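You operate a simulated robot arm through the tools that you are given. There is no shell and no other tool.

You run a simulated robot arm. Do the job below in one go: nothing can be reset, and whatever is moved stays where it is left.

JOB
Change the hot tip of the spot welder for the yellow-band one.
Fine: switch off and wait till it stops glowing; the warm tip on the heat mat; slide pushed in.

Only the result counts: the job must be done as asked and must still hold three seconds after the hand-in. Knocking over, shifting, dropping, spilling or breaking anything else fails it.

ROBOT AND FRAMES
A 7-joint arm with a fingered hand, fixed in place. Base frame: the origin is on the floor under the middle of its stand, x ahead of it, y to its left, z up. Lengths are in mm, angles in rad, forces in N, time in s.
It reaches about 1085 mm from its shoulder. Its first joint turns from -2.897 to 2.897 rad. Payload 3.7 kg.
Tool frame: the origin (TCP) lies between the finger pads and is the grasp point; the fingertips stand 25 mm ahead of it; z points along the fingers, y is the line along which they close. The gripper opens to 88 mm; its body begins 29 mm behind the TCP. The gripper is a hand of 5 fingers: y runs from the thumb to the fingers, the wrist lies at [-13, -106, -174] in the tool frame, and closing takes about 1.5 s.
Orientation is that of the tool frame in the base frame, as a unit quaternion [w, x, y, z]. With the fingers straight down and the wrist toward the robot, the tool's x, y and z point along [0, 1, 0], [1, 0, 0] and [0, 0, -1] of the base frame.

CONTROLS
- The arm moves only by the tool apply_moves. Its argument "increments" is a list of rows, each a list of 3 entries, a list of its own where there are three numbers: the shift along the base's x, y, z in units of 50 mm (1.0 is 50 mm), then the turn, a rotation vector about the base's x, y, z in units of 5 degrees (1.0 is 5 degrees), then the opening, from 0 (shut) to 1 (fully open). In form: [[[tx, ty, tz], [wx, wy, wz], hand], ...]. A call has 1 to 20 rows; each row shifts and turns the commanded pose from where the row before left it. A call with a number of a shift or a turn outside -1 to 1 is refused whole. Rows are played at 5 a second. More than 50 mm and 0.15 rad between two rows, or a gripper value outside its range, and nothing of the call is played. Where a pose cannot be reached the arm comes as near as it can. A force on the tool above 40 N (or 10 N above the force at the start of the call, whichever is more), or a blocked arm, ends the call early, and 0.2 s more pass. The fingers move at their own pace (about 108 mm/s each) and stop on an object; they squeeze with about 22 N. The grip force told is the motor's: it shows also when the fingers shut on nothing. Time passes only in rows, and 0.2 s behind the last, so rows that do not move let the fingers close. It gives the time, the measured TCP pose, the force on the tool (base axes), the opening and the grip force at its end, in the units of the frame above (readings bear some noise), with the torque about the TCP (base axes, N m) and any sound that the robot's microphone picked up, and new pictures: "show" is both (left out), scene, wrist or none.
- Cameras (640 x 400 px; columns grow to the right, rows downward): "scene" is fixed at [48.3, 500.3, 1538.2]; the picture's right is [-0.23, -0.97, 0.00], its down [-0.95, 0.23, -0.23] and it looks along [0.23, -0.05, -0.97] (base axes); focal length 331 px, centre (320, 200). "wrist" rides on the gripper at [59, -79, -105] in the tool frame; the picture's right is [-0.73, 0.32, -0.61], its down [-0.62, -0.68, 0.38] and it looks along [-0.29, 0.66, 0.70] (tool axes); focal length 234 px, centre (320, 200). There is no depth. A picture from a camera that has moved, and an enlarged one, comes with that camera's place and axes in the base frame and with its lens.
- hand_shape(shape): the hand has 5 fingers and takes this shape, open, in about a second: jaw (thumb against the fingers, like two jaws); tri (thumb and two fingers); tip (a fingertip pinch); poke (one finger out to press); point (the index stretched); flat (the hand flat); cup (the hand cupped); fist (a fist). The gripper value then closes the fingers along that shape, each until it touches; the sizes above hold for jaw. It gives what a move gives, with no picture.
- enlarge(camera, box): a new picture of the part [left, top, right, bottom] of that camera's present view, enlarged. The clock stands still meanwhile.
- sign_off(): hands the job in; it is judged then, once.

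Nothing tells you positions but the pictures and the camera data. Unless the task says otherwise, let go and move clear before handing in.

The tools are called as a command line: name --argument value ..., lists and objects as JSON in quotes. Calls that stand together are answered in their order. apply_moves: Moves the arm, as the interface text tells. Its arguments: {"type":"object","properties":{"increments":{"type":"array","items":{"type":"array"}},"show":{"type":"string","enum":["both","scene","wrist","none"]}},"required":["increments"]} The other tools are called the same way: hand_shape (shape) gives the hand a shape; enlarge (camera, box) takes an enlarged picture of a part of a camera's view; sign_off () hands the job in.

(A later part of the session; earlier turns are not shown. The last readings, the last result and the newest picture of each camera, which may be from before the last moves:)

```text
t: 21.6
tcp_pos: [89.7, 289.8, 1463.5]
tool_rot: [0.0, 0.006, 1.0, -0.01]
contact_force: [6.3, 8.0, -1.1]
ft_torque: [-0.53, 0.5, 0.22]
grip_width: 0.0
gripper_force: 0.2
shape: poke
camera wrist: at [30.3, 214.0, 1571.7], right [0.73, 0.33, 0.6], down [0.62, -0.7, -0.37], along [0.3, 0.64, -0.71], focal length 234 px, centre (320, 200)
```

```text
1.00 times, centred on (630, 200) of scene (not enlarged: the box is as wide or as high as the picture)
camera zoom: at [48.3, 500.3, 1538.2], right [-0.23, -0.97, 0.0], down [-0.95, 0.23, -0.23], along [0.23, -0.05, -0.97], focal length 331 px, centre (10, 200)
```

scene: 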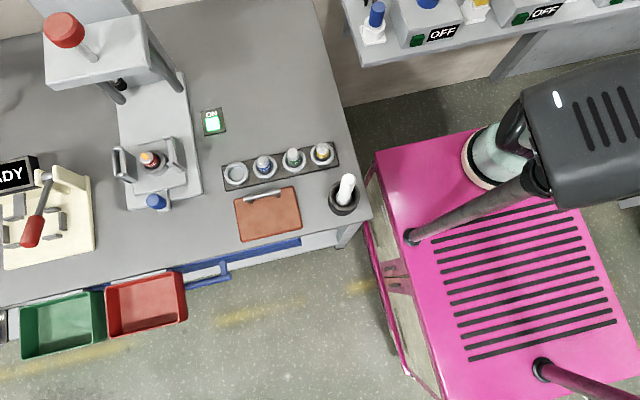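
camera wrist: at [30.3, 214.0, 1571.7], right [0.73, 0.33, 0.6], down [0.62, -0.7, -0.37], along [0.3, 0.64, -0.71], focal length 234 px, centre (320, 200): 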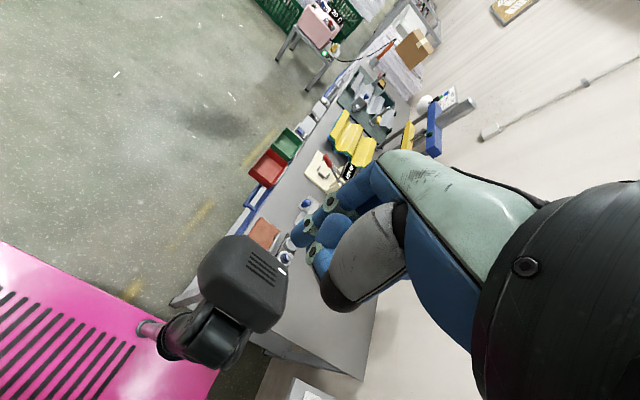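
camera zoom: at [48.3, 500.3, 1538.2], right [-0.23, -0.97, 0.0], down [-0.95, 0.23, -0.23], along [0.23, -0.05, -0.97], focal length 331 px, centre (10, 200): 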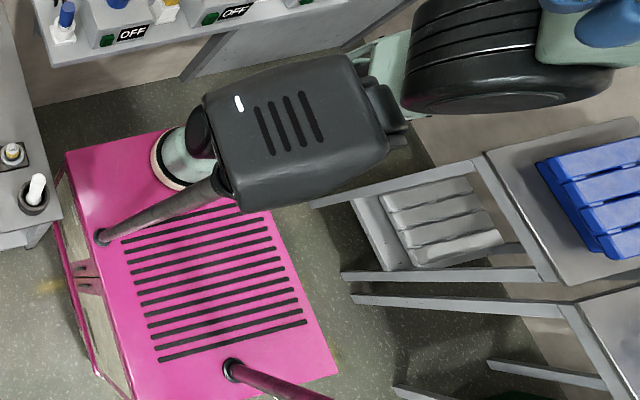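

The hand is above the head at [90, 290, 1464] as commanded, but there is a reading of about 10 N. I'll hold still for a moment to see whether it is contact or just motion.

apply_moves --increments '[[[0, 0, 0], [0, 0, 0], 1], [[0, 0, 0], [0, 0, 0], 1]]' --show "none"

enlarge --camera "wrist" --box '[130, 180, 400, 380]'

```text
t: 22.2
tcp_pos: [86.8, 281.8, 1468.0]
tool_rot: [0.002, 0.001, 1.0, -0.003]
contact_force: [0.9, -0.7, 0.4]
ft_torque: [-0.02, 0.0, 0.03]
grip_width: 0.0
gripper_force: 0.0
shape: poke
```

```text
2.00 times, centred on (265, 280) of wrist
camera zoom: at [28.4, 203.4, 1573.8], right [0.72, 0.32, 0.61], down [0.62, -0.69, -0.38], along [0.29, 0.65, -0.7], focal length 468 px, centre (430, 40)
```

zoom: 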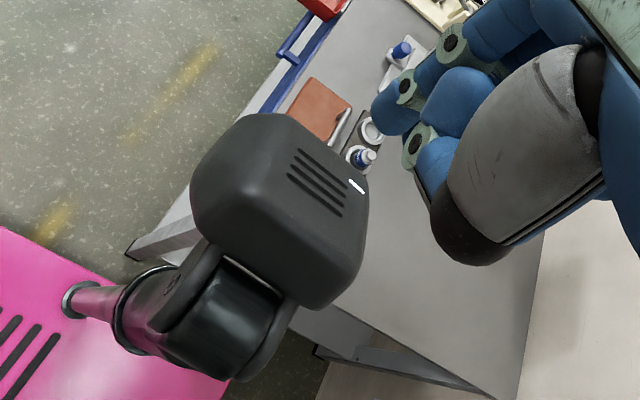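

The reading settled to zero, so it was only motion. The block is the robot's own pan-tilt head on its mast. I'll continue the swing over to the bench side.

apply_moves --increments '[[[0.574, 0.21, 0], [0, 0, -1], 1], [[0.588, 0.166, 0], [0, 0, -1], 1], [[0.6, 0.112, 0], [0, 0, -1], 1], [[0.608, 0.06, 0], [0, 0, -1], 1], [[0.61, 0.008, 0], [0, 0, -1], 1], [[0.608, -0.046, 0], [0, 0, -1], 1], [[0.604, -0.098, 0], [0, 0, -1], 1], [[0.592, -0.15, 0], [0, 0, -1], 1]]'

enlarge --camera "scene" --box '[620, 0, 640, 400]'

```text
t: 24.0
tcp_pos: [325.5, 294.7, 1469.3]
tool_rot: [0.001, 0.344, 0.939, -0.003]
contact_force: [-0.1, -0.9, 0.2]
ft_torque: [-0.01, 0.0, -0.01]
grip_width: 0.2
gripper_force: 0.0
shape: poke
camera wrist: at [230.3, 273.1, 1573.8], right [0.76, -0.22, 0.61], down [0.04, -0.93, -0.38], along [0.65, 0.31, -0.7], focal length 234 px, centre (320, 200)
```

scene: 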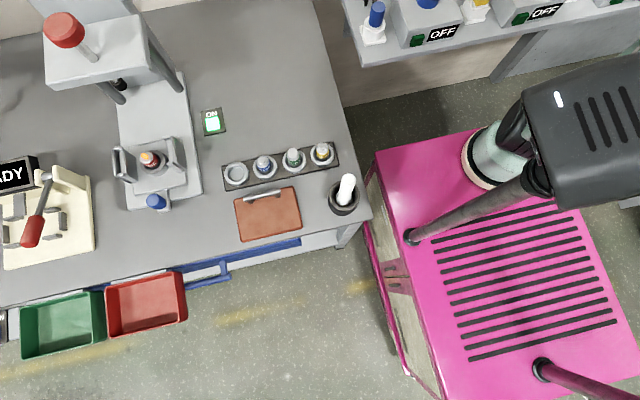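
wrist: 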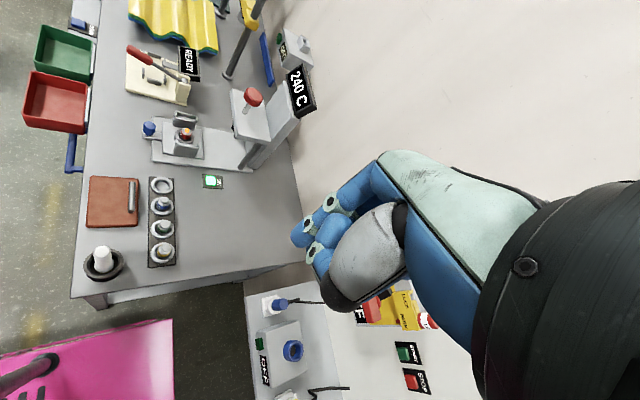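

```text
1.00 times, centred on (630, 200) of scene (not enlarged: the box is as wide or as high as the picture)
camera zoom: at [48.3, 500.3, 1538.2], right [-0.23, -0.97, 0.0], down [-0.95, 0.23, -0.23], along [0.23, -0.05, -0.97], focal length 331 px, centre (10, 200)
```

zoom: 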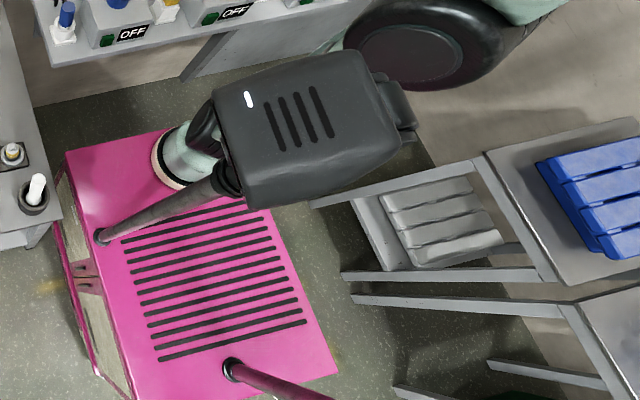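

We're on the bench side now at [325, 295, 1469]. I'll extend out over the bench and lower gradually, watching the elbow so it stays clear of the mast.

apply_moves --increments '[[[0.25, 0.6, -0.5], [0, 0, 0], 1], [[0.25, 0.6, -0.5], [0, 0, 0], 1], [[0.25, 0.6, -0.5], [0, 0, 0], 1], [[0.25, 0.6, -0.5], [0, 0, 0], 1], [[0.25, 0.6, -0.5], [0, 0, 0], 1]]'

enlarge --camera "scene" --box '[620, 0, 640, 400]'

```text
t: 25.2
tcp_pos: [388.8, 443.4, 1344.1]
tool_rot: [0.001, 0.344, 0.939, -0.003]
contact_force: [0.3, -0.7, 0.9]
ft_torque: [0.03, 0.01, 0.0]
grip_width: 0.0
gripper_force: 0.1
shape: poke
camera wrist: at [293.7, 422.4, 1448.9], right [0.76, -0.22, 0.61], down [0.04, -0.93, -0.38], along [0.65, 0.31, -0.7], focal length 234 px, centre (320, 200)
```

scene: 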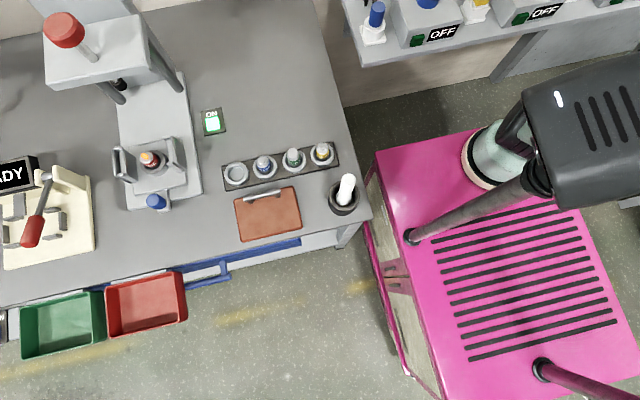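
wrist: 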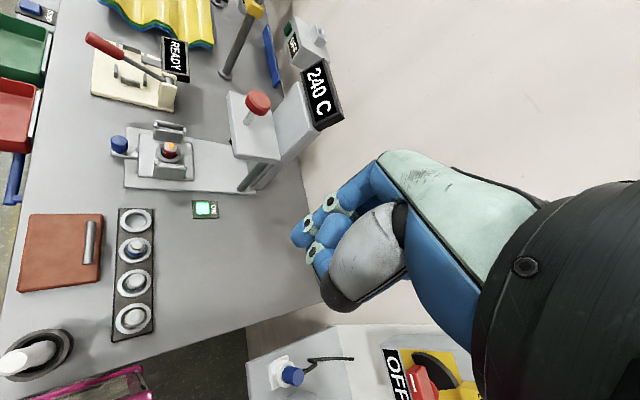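

```text
1.00 times, centred on (630, 200) of scene (not enlarged: the box is as wide or as high as the picture)
camera zoom: at [48.3, 500.3, 1538.2], right [-0.23, -0.97, 0.0], down [-0.95, 0.23, -0.23], along [0.23, -0.05, -0.97], focal length 331 px, centre (10, 200)
```

zoom: 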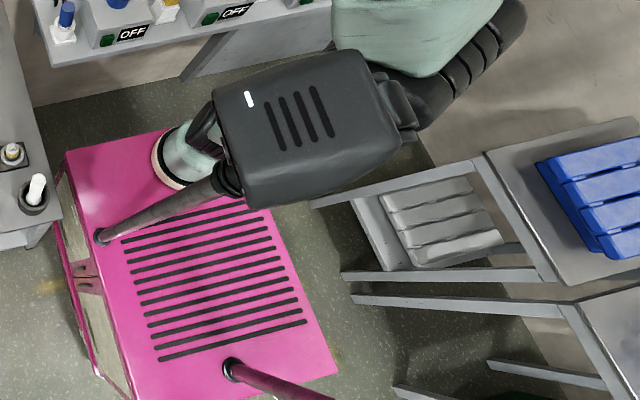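

Tracking is exact and the elbow is staying behind the head, clear of the mast. I'll continue outward and down toward the switch.

apply_moves --increments '[[[0.2, 0.55, -0.6], [0, 0, 0], 1], [[0.2, 0.55, -0.6], [0, 0, 0], 1], [[0.2, 0.55, -0.6], [0, 0, 0], 1], [[0.2, 0.55, -0.6], [0, 0, 0], 1], [[0.2, 0.55, -0.6], [0, 0, 0], 1]]'

enlarge --camera "scene" --box '[620, 0, 640, 400]'

```text
t: 26.6
tcp_pos: [452.1, 558.6, 1227.5]
tool_rot: [-0.027, 0.342, 0.939, 0.02]
contact_force: [-0.3, -0.1, -0.8]
ft_torque: [-0.02, -0.02, 0.0]
grip_width: 0.2
gripper_force: 0.0
shape: poke
stopped in row 5: the arm was blocked; the commanded pose is now the measured one
camera wrist: at [360.5, 529.4, 1334.5], right [0.79, -0.25, 0.56], down [0.02, -0.9, -0.44], along [0.62, 0.36, -0.7], focal length 234 px, centre (320, 200)
```

scene: 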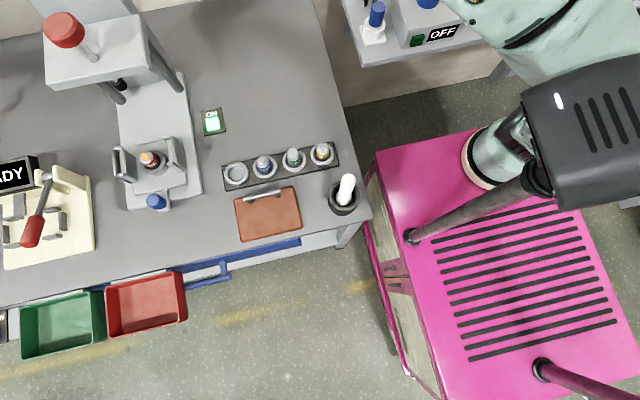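
wrist: 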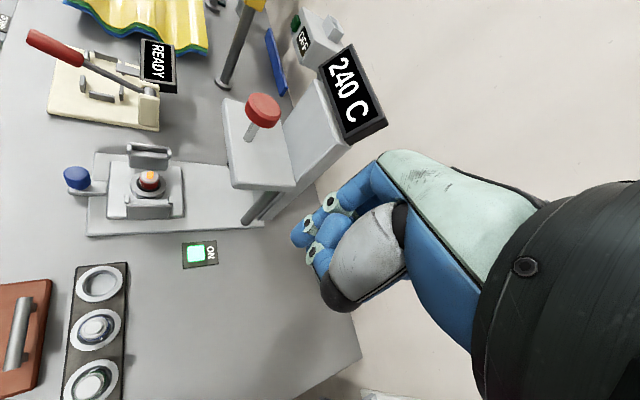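

```text
1.00 times, centred on (630, 200) of scene (not enlarged: the box is as wide or as high as the picture)
camera zoom: at [48.3, 500.3, 1538.2], right [-0.23, -0.97, 0.0], down [-0.95, 0.23, -0.23], along [0.23, -0.05, -0.97], focal length 331 px, centre (10, 200)
```

zoom: 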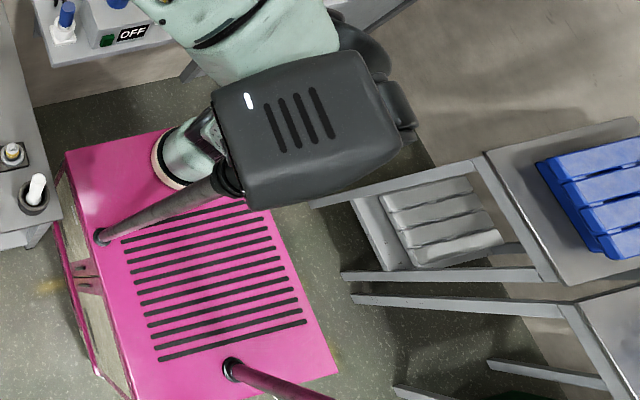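

The forearm is now touching near the +x side of the head, with the elbow above the shoulder. Turning the hand so its wrist lies on the −y side will move the forearm away from the head, so I'll do that before lowering.

apply_moves --increments '[[[0.3, 0, 0.1], [0, 0, 0.6], 1], [[0.3, 0, 0], [0, 0, 1], 1], [[0.2, 0, 0], [0, 0, 1], 1], [[0, 0, 0], [0, 0, 1], 1], [[0, 0, 0], [0, 0, 1], 1], [[0, 0, 0], [0, 0, 1], 1], [[0, 0, 0], [0, 0, 1], 1]]'

enlarge --camera "scene" --box '[620, 0, 640, 400]'

```text
t: 28.2
tcp_pos: [492.6, 558.4, 1230.9]
tool_rot: [-0.03, 0.06, 0.998, 0.011]
contact_force: [-0.5, 0.5, 0.5]
ft_torque: [0.0, -0.03, 0.0]
grip_width: 0.1
gripper_force: 0.0
shape: poke
camera wrist: at [430.3, 484.8, 1338.2], right [0.79, 0.22, 0.57], down [0.51, -0.74, -0.43], along [0.33, 0.64, -0.7], focal length 234 px, centre (320, 200)
```

scene: 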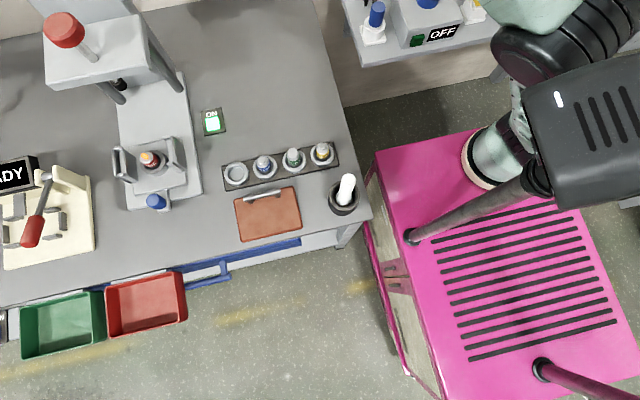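
wrist: 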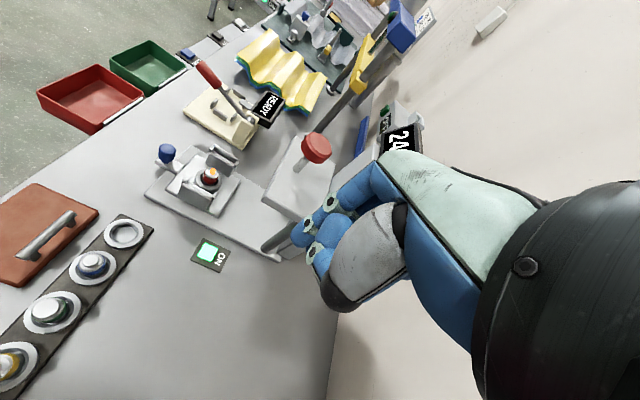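

```text
1.00 times, centred on (630, 200) of scene (not enlarged: the box is as wide or as high as the picture)
camera zoom: at [48.3, 500.3, 1538.2], right [-0.23, -0.97, 0.0], down [-0.95, 0.23, -0.23], along [0.23, -0.05, -0.97], focal length 331 px, centre (10, 200)
```

zoom: 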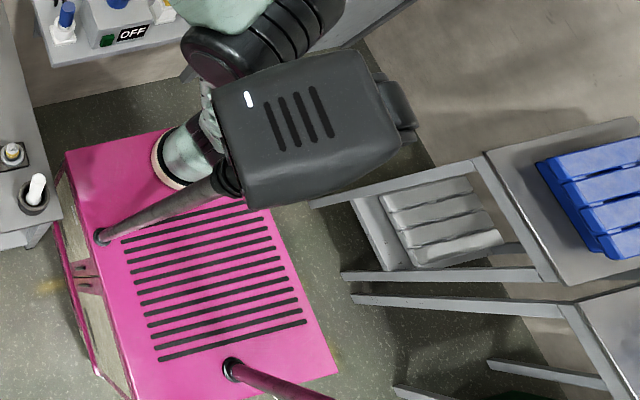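

The elbow is now clear on the +x side and the hand hangs at [493, 558, 1231]. The press head's lower near corner is at about [483, 711, 1010], close to the switch, so I'll go down away from it near y ≈ 590 and approach the switch from the side.

apply_moves --increments '[[[-0.08, 0.08, -0.85], [0, 0, 0], 1], [[-0.08, 0.08, -0.85], [0, 0, 0], 1], [[-0.08, 0.08, -0.85], [0, 0, 0], 1], [[-0.08, 0.08, -0.85], [0, 0, 0], 1]]'

enlarge --camera "scene" --box '[620, 0, 640, 400]'

```text
t: 29.2
tcp_pos: [475.2, 575.6, 1061.4]
tool_rot: [-0.029, 0.062, 0.998, 0.011]
contact_force: [-0.2, -0.3, 0.1]
ft_torque: [0.0, 0.04, 0.02]
grip_width: 0.1
gripper_force: 0.0
shape: poke
camera wrist: at [413.9, 501.6, 1168.1], right [0.79, 0.22, 0.57], down [0.51, -0.74, -0.43], along [0.33, 0.63, -0.7], focal length 234 px, centre (320, 200)
```

scene: 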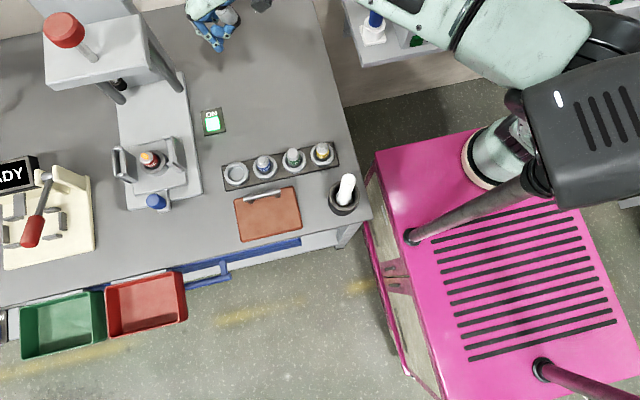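
wrist: 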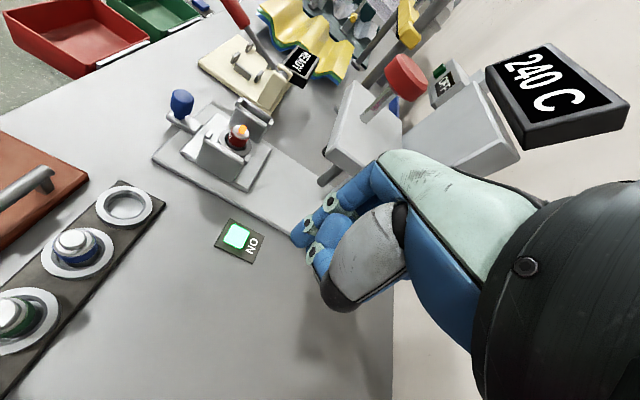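

```text
1.00 times, centred on (630, 200) of scene (not enlarged: the box is as wide or as high as the picture)
camera zoom: at [48.3, 500.3, 1538.2], right [-0.23, -0.97, 0.0], down [-0.95, 0.23, -0.23], along [0.23, -0.05, -0.97], focal length 331 px, centre (10, 200)
```

zoom: 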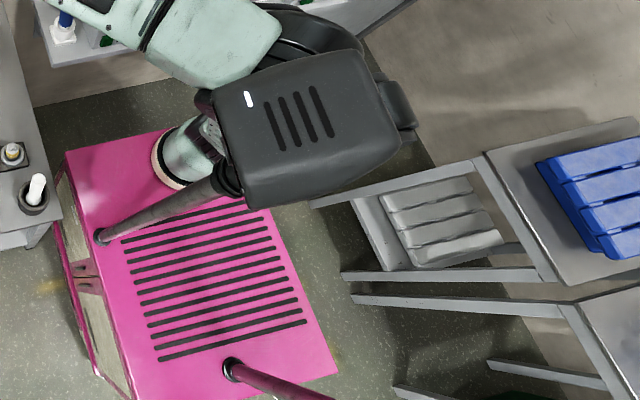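

The scene camera now sees the hand at the top near (215, 30), and the switch and tips are all in view. I'll continue down to about z = 900.

apply_moves --increments '[[[-0.05, 0.08, -0.8], [0, 0, 0], 1], [[-0.05, 0.08, -0.8], [0, 0, 0], 1], [[-0.05, 0.08, -0.8], [0, 0, 0], 1], [[-0.05, 0.08, -0.8], [0, 0, 0], 1]]'

enlarge --camera "scene" --box '[180, 0, 340, 140]'

enlarge --camera "scene" --box '[620, 0, 640, 400]'

```text
t: 30.4
tcp_pos: [471.8, 583.7, 944.4]
tool_rot: [-0.05, 0.062, 0.996, 0.048]
contact_force: [-1.2, 0.2, 0.1]
ft_torque: [0.0, 0.0, 0.0]
grip_width: 0.0
gripper_force: 0.0
shape: poke
stopped in row 4: the arm was blocked; the commanded pose is now the measured one
camera wrist: at [413.8, 501.0, 1048.4], right [0.81, 0.17, 0.55], down [0.49, -0.71, -0.51], along [0.31, 0.69, -0.66], focal length 234 px, centre (320, 200)
```

scene: 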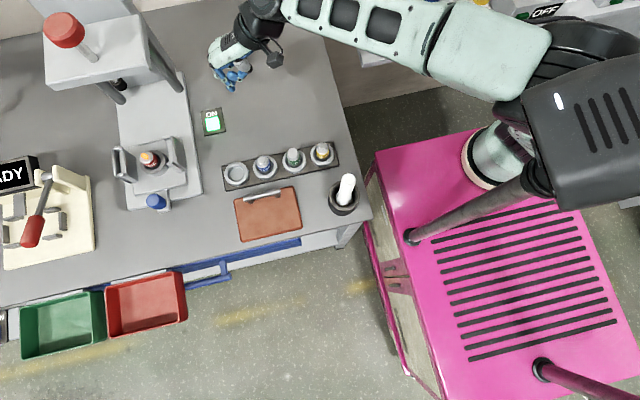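
wrist: 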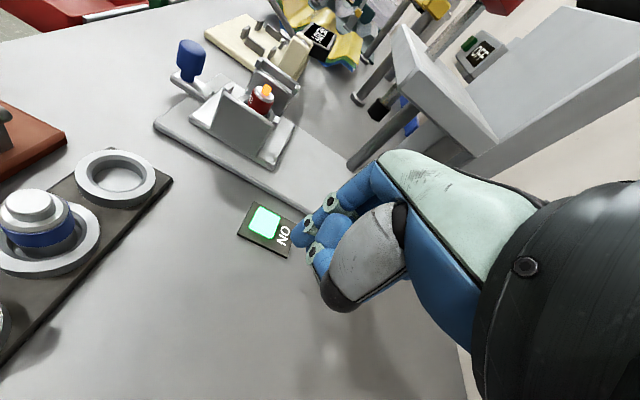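

```text
2.86 times, centred on (260, 70) of scene
camera zoom: at [48.3, 500.3, 1538.2], right [-0.23, -0.97, 0.0], down [-0.95, 0.23, -0.23], along [0.23, -0.05, -0.97], focal length 946 px, centre (491, 571)
```

zoom: 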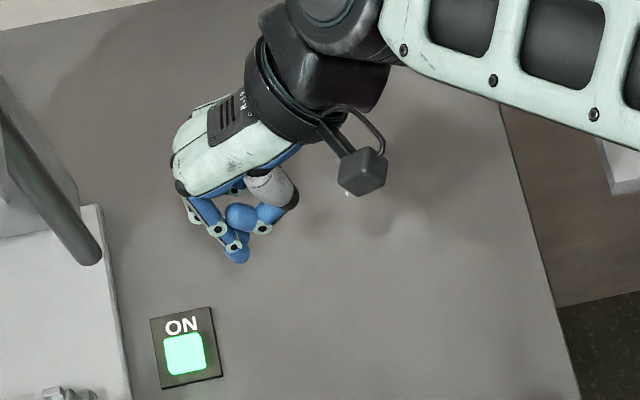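

```text
1.00 times, centred on (630, 200) of scene (not enlarged: the box is as wide or as high as the picture)
camera zoom: at [48.3, 500.3, 1538.2], right [-0.23, -0.97, 0.0], down [-0.95, 0.23, -0.23], along [0.23, -0.05, -0.97], focal length 331 px, centre (10, 200)
```

zoom: 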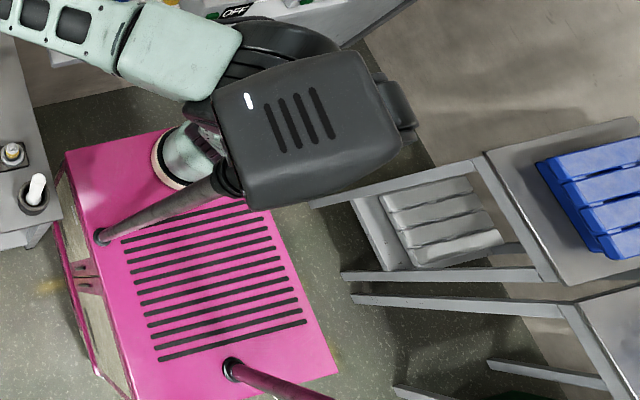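

The forearm is brushing the head again as it lowers. I'll lift slightly and yaw the wrist further toward +x so the forearm moves away from it.

apply_moves --increments '[[[0, 0, 0.5], [0, 0, 0.5], 1], [[0, 0, 0], [0.6, 0, 1], 1], [[0, 0, 0], [0.4, 0, 1], 1], [[0, 0, 0], [0, 0, 1], 1], [[0, 0, 0], [0, 0, 1], 1], [[0, 0, 0], [0, 0, 1], 1], [[0, 0, 0], [0, 0, 1], 1]]'

enlarge --camera "scene" --box '[480, 0, 640, 140]'

```text
t: 32.0
tcp_pos: [472.6, 584.2, 969.0]
tool_rot: [-0.07, -0.222, 0.97, 0.074]
contact_force: [0.2, 0.5, 0.7]
ft_torque: [0.0, -0.01, -0.02]
grip_width: 0.1
gripper_force: 0.1
shape: poke
camera wrist: at [470.8, 475.1, 1063.9], right [0.62, 0.54, 0.58], down [0.78, -0.29, -0.56], along [-0.13, 0.79, -0.6], focal length 234 px, centre (320, 200)
```

scene: 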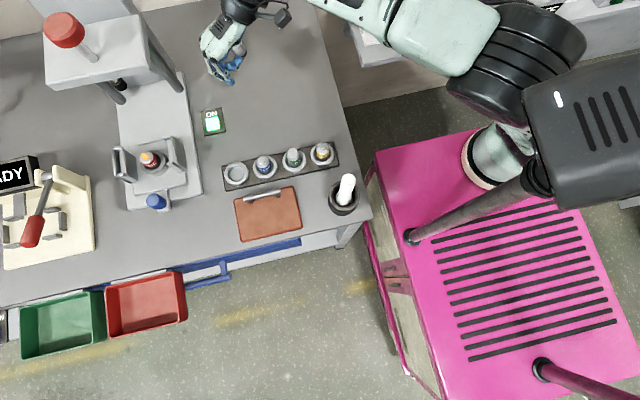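
wrist: 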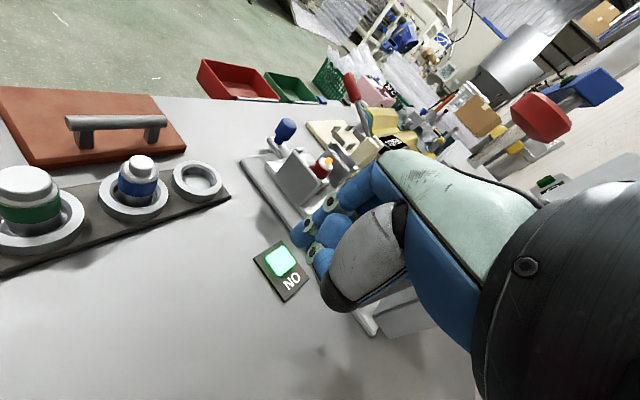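

```text
2.86 times, centred on (560, 70) of scene
camera zoom: at [48.3, 500.3, 1538.2], right [-0.23, -0.97, 0.0], down [-0.95, 0.23, -0.23], along [0.23, -0.05, -0.97], focal length 946 px, centre (-366, 571)
```

zoom: 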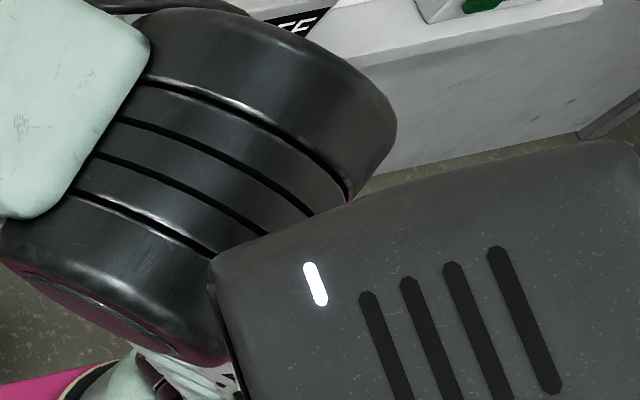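

The elbow now sits clear on the +x side of the head. I'll level the hand again and continue down and toward the switch in small steps.

apply_moves --increments '[[[0, 0, 0], [-0.65, -0.97, 0], 1], [[0, 0, 0], [-0.65, -0.97, 0], 1], [[0, 0.3, -0.4], [0, 0, 0], 1], [[0, 0.3, -0.4], [0, 0, 0], 1], [[0, 0.3, -0.4], [0, 0, 0], 1], [[0, 0.3, -0.4], [0, 0, 0], 1]]'

enlarge --camera "scene" --box '[140, 40, 300, 180]'

```text
t: 33.4
tcp_pos: [472.5, 642.2, 889.2]
tool_rot: [-0.001, -0.221, 0.975, 0.0]
contact_force: [0.3, 0.3, 1.1]
ft_torque: [-0.01, -0.02, 0.01]
grip_width: 0.0
gripper_force: 0.1
shape: poke
camera wrist: at [453.5, 545.7, 993.9], right [0.52, 0.6, 0.61], down [0.86, -0.35, -0.38], along [-0.02, 0.72, -0.7], focal length 234 px, centre (320, 200)
```

scene: 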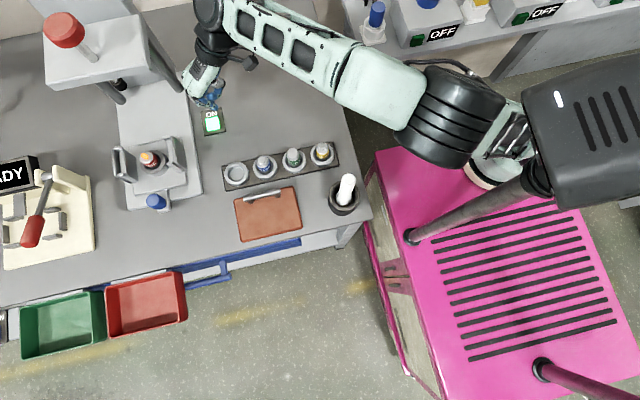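
wrist: 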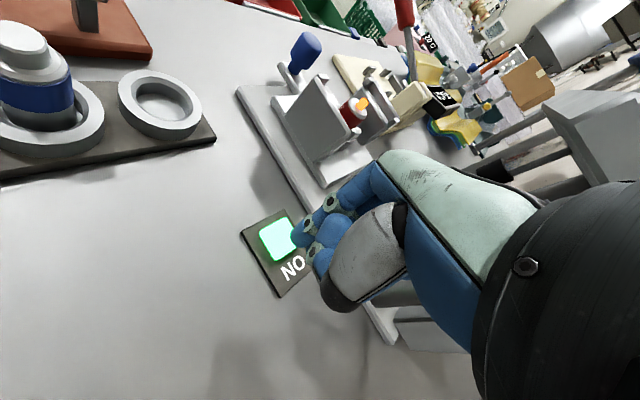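

```text
2.86 times, centred on (220, 110) of scene
camera zoom: at [48.3, 500.3, 1538.2], right [-0.23, -0.97, 0.0], down [-0.95, 0.23, -0.23], along [0.23, -0.05, -0.97], focal length 946 px, centre (606, 457)
```

zoom: 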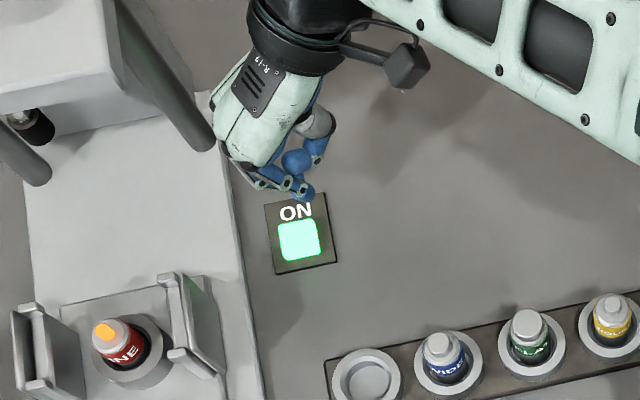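

The arm is fully free on the correct side. The index tip is at about [472, 646, 862] and the button centre at about [468, 667, 802], so I'll go down a little, shift 21 mm in +y and lower toward the button.

apply_moves --increments '[[[0, 0, -0.4], [0, 0, 0], 1], [[-0.04, 0.22, -0.2], [0, 0, 0], 1], [[-0.04, 0.2, -0.2], [0, 0, 0], 1], [[0, 0, -0.14], [0, 0, 0], 1]]'

enlarge --camera "scene" --box '[170, 70, 250, 150]'

enlarge --camera "wrist" --box '[200, 160, 400, 320]'

```text
t: 34.4
tcp_pos: [467.7, 663.3, 841.0]
tool_rot: [0.001, -0.222, 0.975, 0.0]
contact_force: [0.5, 0.3, -0.3]
ft_torque: [-0.03, 0.0, 0.04]
grip_width: 0.1
gripper_force: 0.1
shape: poke
camera wrist: at [449.2, 567.8, 946.4], right [0.51, 0.61, 0.61], down [0.86, -0.34, -0.38], along [-0.02, 0.72, -0.7], focal length 234 px, centre (320, 200)
```

scene: 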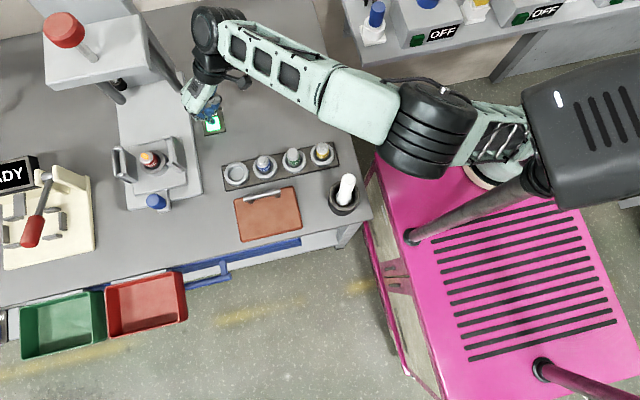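
wrist: 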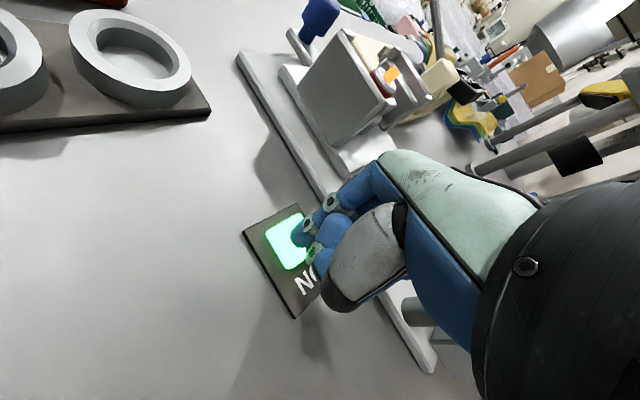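

```text
5.00 times, centred on (210, 110) of scene
camera zoom: at [48.3, 500.3, 1538.2], right [-0.23, -0.97, 0.0], down [-0.95, 0.23, -0.23], along [0.23, -0.05, -0.97], focal length 1655 px, centre (870, 650)
```

zoom: 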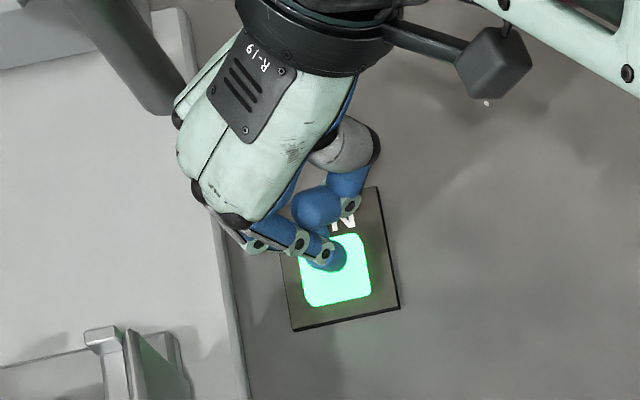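

```text
2.50 times, centred on (300, 240) of wrist
camera zoom: at [449.2, 567.8, 946.4], right [0.51, 0.61, 0.61], down [0.86, -0.34, -0.38], along [-0.02, 0.72, -0.7], focal length 585 px, centre (370, 100)
```

zoom: 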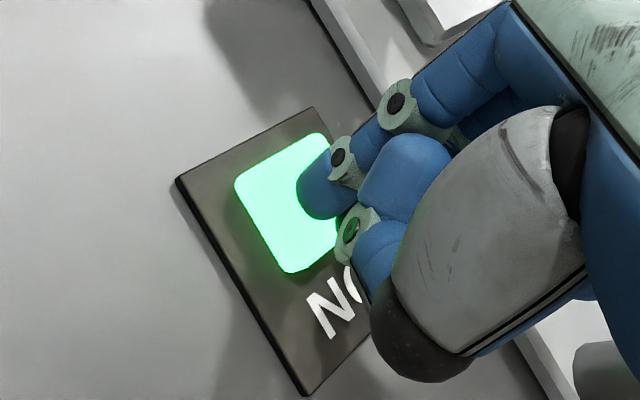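

The fingertip is over the lit square. I'll press down in small steps and check for a change.

apply_moves --increments '[[[0, 0, -0.06], [0, 0, 0], 1], [[0, 0, -0.06], [0, 0, 0], 1], [[0, 0, -0.06], [0, 0, 0], 1]]' --show "scene"

enlarge --camera "scene" --box '[170, 70, 250, 150]'

```text
t: 35.2
tcp_pos: [468.0, 665.0, 835.0]
tool_rot: [0.0, -0.221, 0.975, 0.002]
contact_force: [-1.5, 5.8, 24.1]
ft_torque: [0.17, -0.11, 0.05]
grip_width: 0.0
gripper_force: 0.1
shape: poke
heard: click
```

scene: 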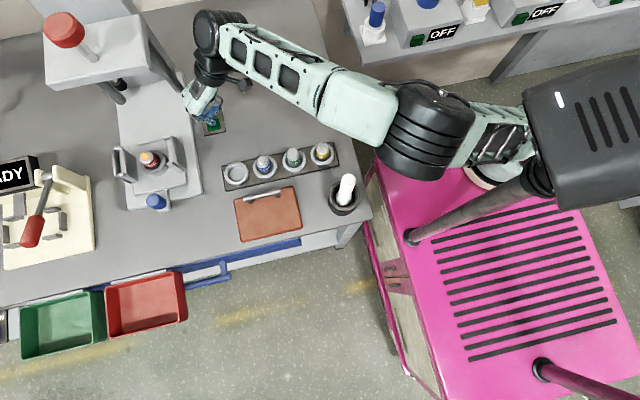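

```text
5.00 times, centred on (210, 110) of scene
camera zoom: at [48.3, 500.3, 1538.2], right [-0.23, -0.97, 0.0], down [-0.95, 0.23, -0.23], along [0.23, -0.05, -0.97], focal length 1655 px, centre (870, 650)
```

zoom: 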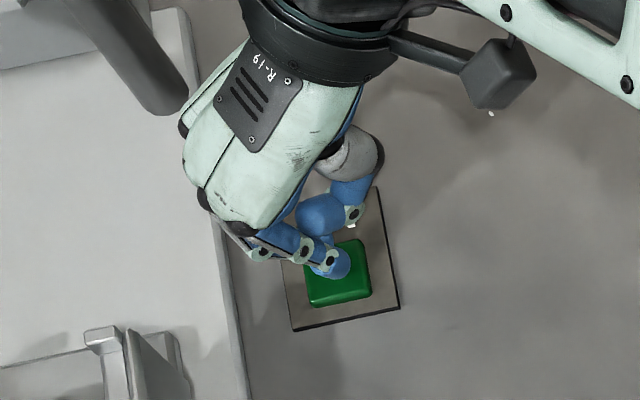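

A click came and the button went dark. I'll lift straight off and check that it reads OFF.

apply_moves --increments '[[[0, 0, 0.3], [0, 0, 0], 1], [[0, 0, 0.6], [0, 0, 0], 1], [[0, -0.5, 0.6], [0, 0, 0], 1], [[0, -0.6, 0.4], [0, 0, 0], 1]]'

enlarge --camera "scene" --box '[100, 60, 260, 220]'

```text
t: 36.2
tcp_pos: [467.1, 608.8, 925.0]
tool_rot: [0.0, -0.222, 0.975, 0.001]
contact_force: [-0.1, 0.7, -1.0]
ft_torque: [-0.02, 0.02, 0.02]
grip_width: 0.1
gripper_force: 0.0
shape: poke
camera wrist: at [449.1, 512.3, 1031.3], right [0.52, 0.61, 0.61], down [0.86, -0.34, -0.38], along [-0.02, 0.72, -0.7], focal length 234 px, centre (320, 200)
```

scene: 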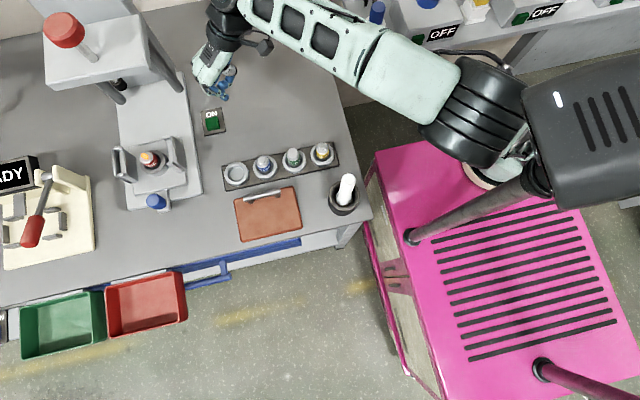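
wrist: 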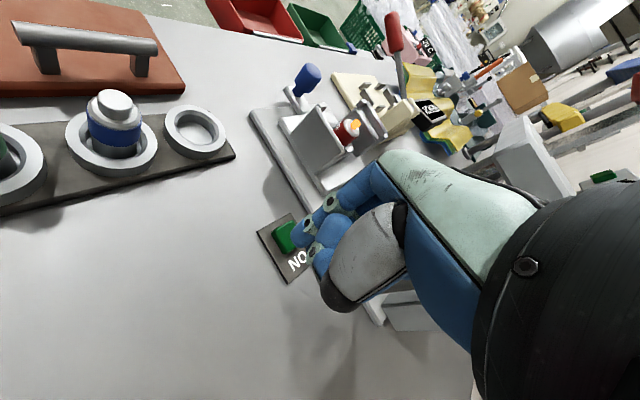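

```text
2.50 times, centred on (180, 140) of scene
camera zoom: at [48.3, 500.3, 1538.2], right [-0.23, -0.97, 0.0], down [-0.95, 0.23, -0.23], along [0.23, -0.05, -0.97], focal length 827 px, centre (670, 350)
```

zoom: 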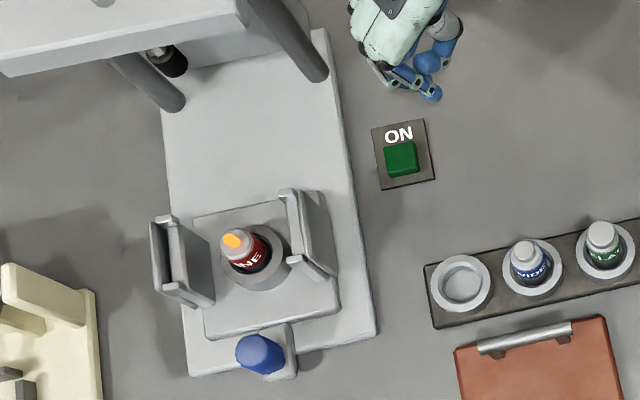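

The button is released and dark, so the welder is off ("ON" is a printed label), though the tip still glows. While it cools I'll study the welder, its side plates and the tip from both cameras.

enlarge --camera "wrist" --box '[240, 40, 400, 200]'

enlarge --camera "scene" --box '[110, 120, 210, 220]'

```text
2.50 times, centred on (320, 120) of wrist
camera zoom: at [449.1, 512.3, 1031.3], right [0.52, 0.61, 0.61], down [0.86, -0.34, -0.38], along [-0.02, 0.72, -0.7], focal length 585 px, centre (320, 400)
```

zoom: 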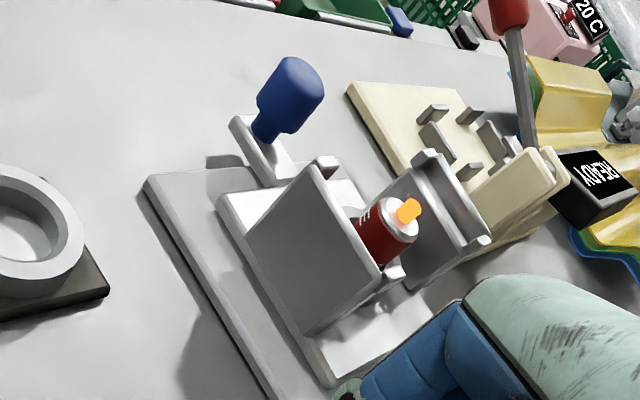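

```text
4.00 times, centred on (160, 170) of scene
camera zoom: at [48.3, 500.3, 1538.2], right [-0.23, -0.97, 0.0], down [-0.95, 0.23, -0.23], along [0.23, -0.05, -0.97], focal length 1324 px, centre (960, 320)
```

zoom: 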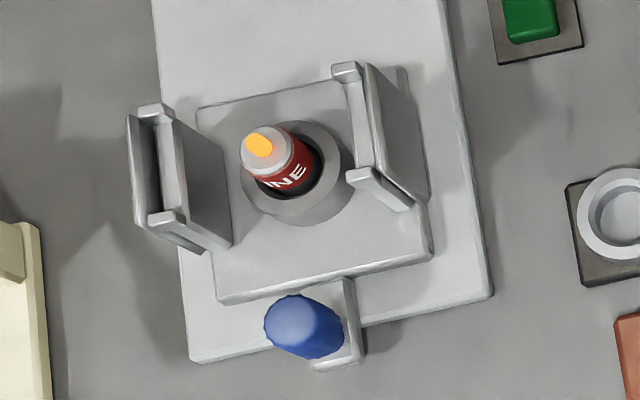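

The side plates are C-channels with flange tips at y ≈ 750 and y ≈ 850 and tops at z ≈ 883. They stand around the tip at about [389, 805], whose top is at 872. I'll form the three-finger shape and see how wide it sits before approaching, which also gives the tip time to cool.

hand_shape --shape "tri"

apply_moves --increments '[[[0, 0, 0], [0, 0, 0], 1], [[0, 0, 0], [0, 0, 0], 1], [[0, 0, 0], [0, 0, 0], 1]]'

enlarge --camera "scene" --box '[170, 40, 270, 140]'

enlarge --camera "wrist" --box '[220, 100, 480, 360]'

```text
t: 37.1
tcp_pos: [468.8, 608.7, 925.7]
tool_rot: [0.0, -0.222, 0.975, 0.001]
contact_force: [0.6, 0.3, 0.2]
ft_torque: [-0.02, -0.01, -0.02]
grip_width: 87.8
gripper_force: 0.0
shape: tri
```

```text
t: 37.9
tcp_pos: [468.3, 609.7, 926.7]
tool_rot: [0.0, -0.221, 0.975, 0.0]
contact_force: [-0.8, 0.0, 0.0]
ft_torque: [0.03, -0.01, -0.01]
grip_width: 88.0
gripper_force: 0.1
shape: tri
camera wrist: at [449.4, 512.2, 1031.5], right [0.52, 0.6, 0.61], down [0.86, -0.35, -0.38], along [-0.02, 0.72, -0.7], focal length 234 px, centre (320, 200)
```

scene: 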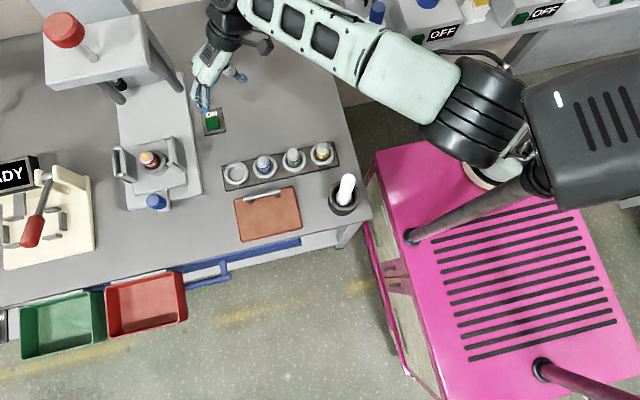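
wrist: 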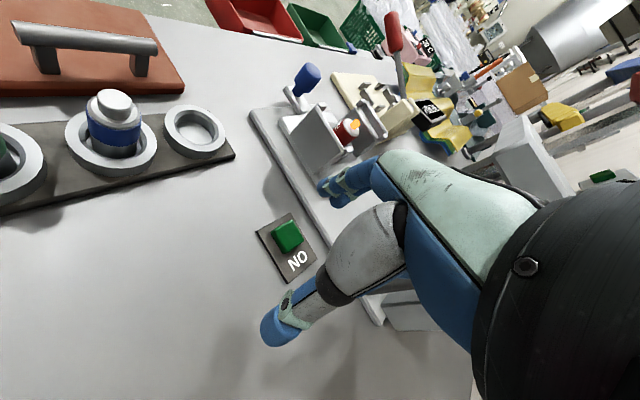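

```text
4.00 times, centred on (220, 90) of scene
camera zoom: at [48.3, 500.3, 1538.2], right [-0.23, -0.97, 0.0], down [-0.95, 0.23, -0.23], along [0.23, -0.05, -0.97], focal length 1324 px, centre (720, 640)
```

zoom: 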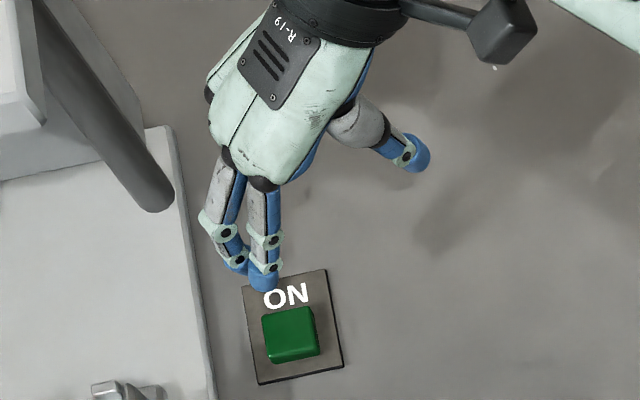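

```text
1.54 times, centred on (350, 230) of wrist
camera zoom: at [449.4, 512.2, 1031.5], right [0.52, 0.6, 0.61], down [0.86, -0.35, -0.38], along [-0.02, 0.72, -0.7], focal length 360 px, centre (274, 154)
```

zoom: 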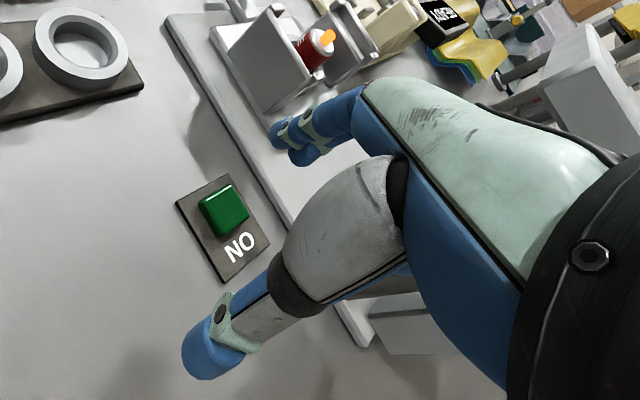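

The three-finger shape looks right, and a better fix puts the hot tip's nib at [380, 802, 880], centred between the plates, with the socket ring top near z ≈ 842. I'll raise the hand, move to x ≈ 380 first to stay clear of the press head, then go over the tip with yaw about 97°.

apply_moves --increments '[[[-0.3, 0, 0.6], [0, 0, -0.95], 1], [[-0.5, 0.1, 0.5], [0, 0, -0.95], 1], [[-0.5, 0.2, 0.3], [0, 0, -0.95], 1], [[-0.46, 0.5, 0.1], [0, 0, -0.95], 1], [[0, 0.8, 0], [0, 0, 0], 1], [[0, 0.8, 0], [0, 0, 0], 1], [[0, 0.7, 0], [0, 0, 0], 1]]'

enlarge --camera "scene" --box '[90, 60, 250, 220]'

enlarge --camera "wrist" --box '[200, 60, 460, 340]'

```text
t: 39.5
tcp_pos: [377.9, 764.5, 1001.4]
tool_rot: [0.001, -0.058, 0.998, 0.001]
contact_force: [0.6, -0.2, 0.2]
ft_torque: [0.01, -0.02, -0.01]
grip_width: 87.9
gripper_force: 0.0
shape: tri
camera wrist: at [329.3, 679.1, 1108.0], right [0.68, 0.41, 0.61], down [0.7, -0.6, -0.38], along [0.21, 0.69, -0.7], focal length 234 px, centre (320, 200)
```

scene: 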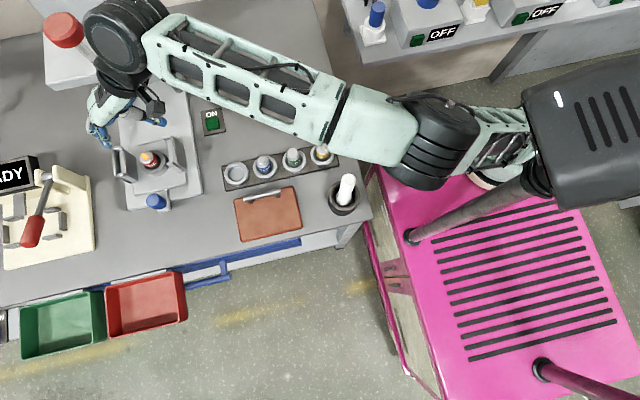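
wrist: 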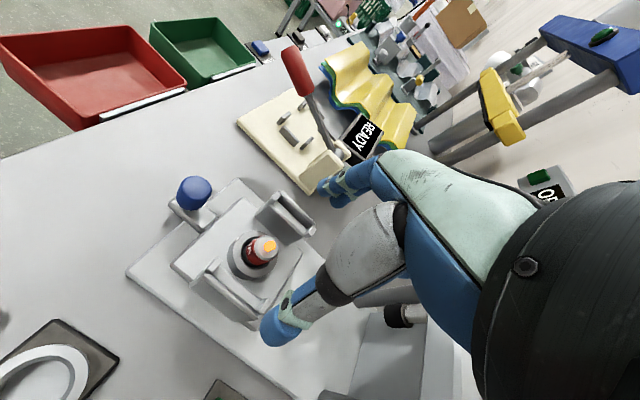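

```text
2.50 times, centred on (170, 140) of scene
camera zoom: at [48.3, 500.3, 1538.2], right [-0.23, -0.97, 0.0], down [-0.95, 0.23, -0.23], along [0.23, -0.05, -0.97], focal length 827 px, centre (695, 350)
```

zoom: 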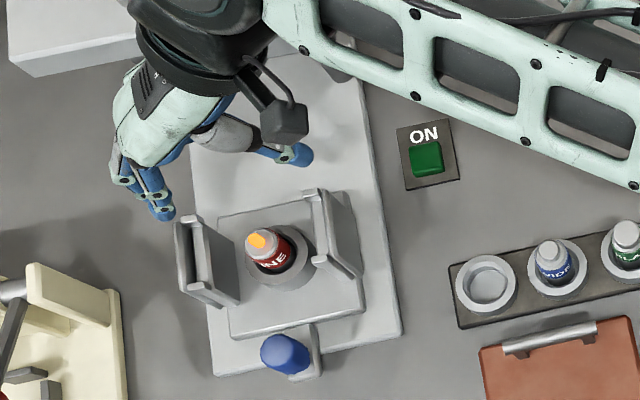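

```text
1.43 times, centred on (330, 200) of wrist
camera zoom: at [329.3, 679.1, 1108.0], right [0.68, 0.41, 0.61], down [0.7, -0.6, -0.38], along [0.21, 0.69, -0.7], focal length 334 px, centre (306, 200)
```

zoom: 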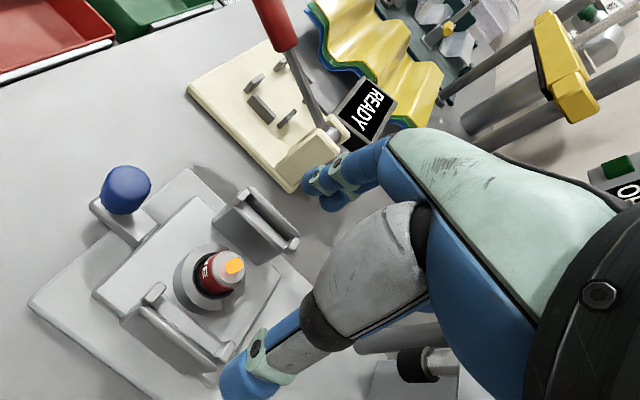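

The arm reaches over nicely and the tip still glows orange. I'll wait here for it to cool, checking the glow in between.

apply_moves --increments '[[[0, 0, 0], [0, 0, 0], 1], [[0, 0, 0], [0, 0, 0], 1], [[0, 0, 0], [0, 0, 0], 1], [[0, 0, 0], [0, 0, 0], 1], [[0, 0, 0], [0, 0, 0], 1], [[0, 0, 0], [0, 0, 0], 1], [[0, 0, 0], [0, 0, 0], 1], [[0, 0, 0], [0, 0, 0], 1], [[0, 0, 0], [0, 0, 0], 1], [[0, 0, 0], [0, 0, 0], 1], [[0, 0, 0], [0, 0, 0], 1], [[0, 0, 0], [0, 0, 0], 1], [[0, 0, 0], [0, 0, 0], 1], [[0, 0, 0], [0, 0, 0], 1], [[0, 0, 0], [0, 0, 0], 1], [[0, 0, 0], [0, 0, 0], 1], [[0, 0, 0], [0, 0, 0], 1], [[0, 0, 0], [0, 0, 0], 1], [[0, 0, 0], [0, 0, 0], 1], [[0, 0, 0], [0, 0, 0], 1]]' --show "none"

enlarge --camera "scene" --box '[110, 120, 210, 220]'

enlarge --camera "wrist" --box '[120, 140, 330, 340]'

```text
t: 43.7
tcp_pos: [379.8, 763.1, 1002.7]
tool_rot: [0.001, -0.059, 0.998, 0.0]
contact_force: [-0.4, 0.6, -0.1]
ft_torque: [-0.04, 0.0, 0.01]
grip_width: 87.9
gripper_force: 0.2
shape: tri
```

```text
4.00 times, centred on (160, 170) of scene
camera zoom: at [48.3, 500.3, 1538.2], right [-0.23, -0.97, 0.0], down [-0.95, 0.23, -0.23], along [0.23, -0.05, -0.97], focal length 1324 px, centre (960, 320)
```

zoom: 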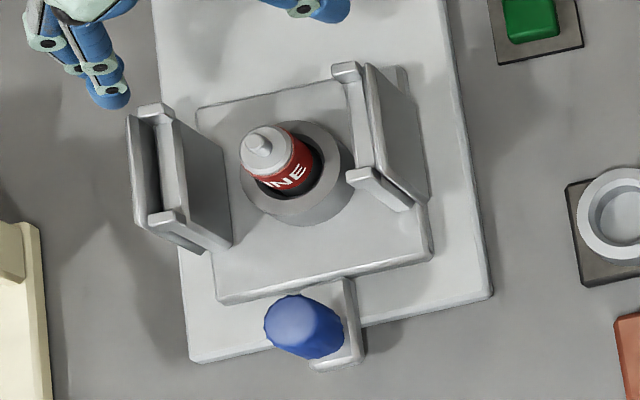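

```text
2.00 times, centred on (225, 240) of wrist
camera zoom: at [331.1, 678.6, 1108.2], right [0.68, 0.4, 0.61], down [0.7, -0.61, -0.38], along [0.21, 0.69, -0.7], focal length 468 px, centre (510, 120)
```

zoom: 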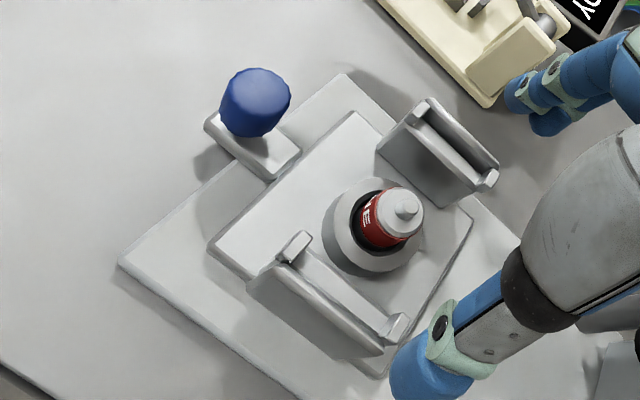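

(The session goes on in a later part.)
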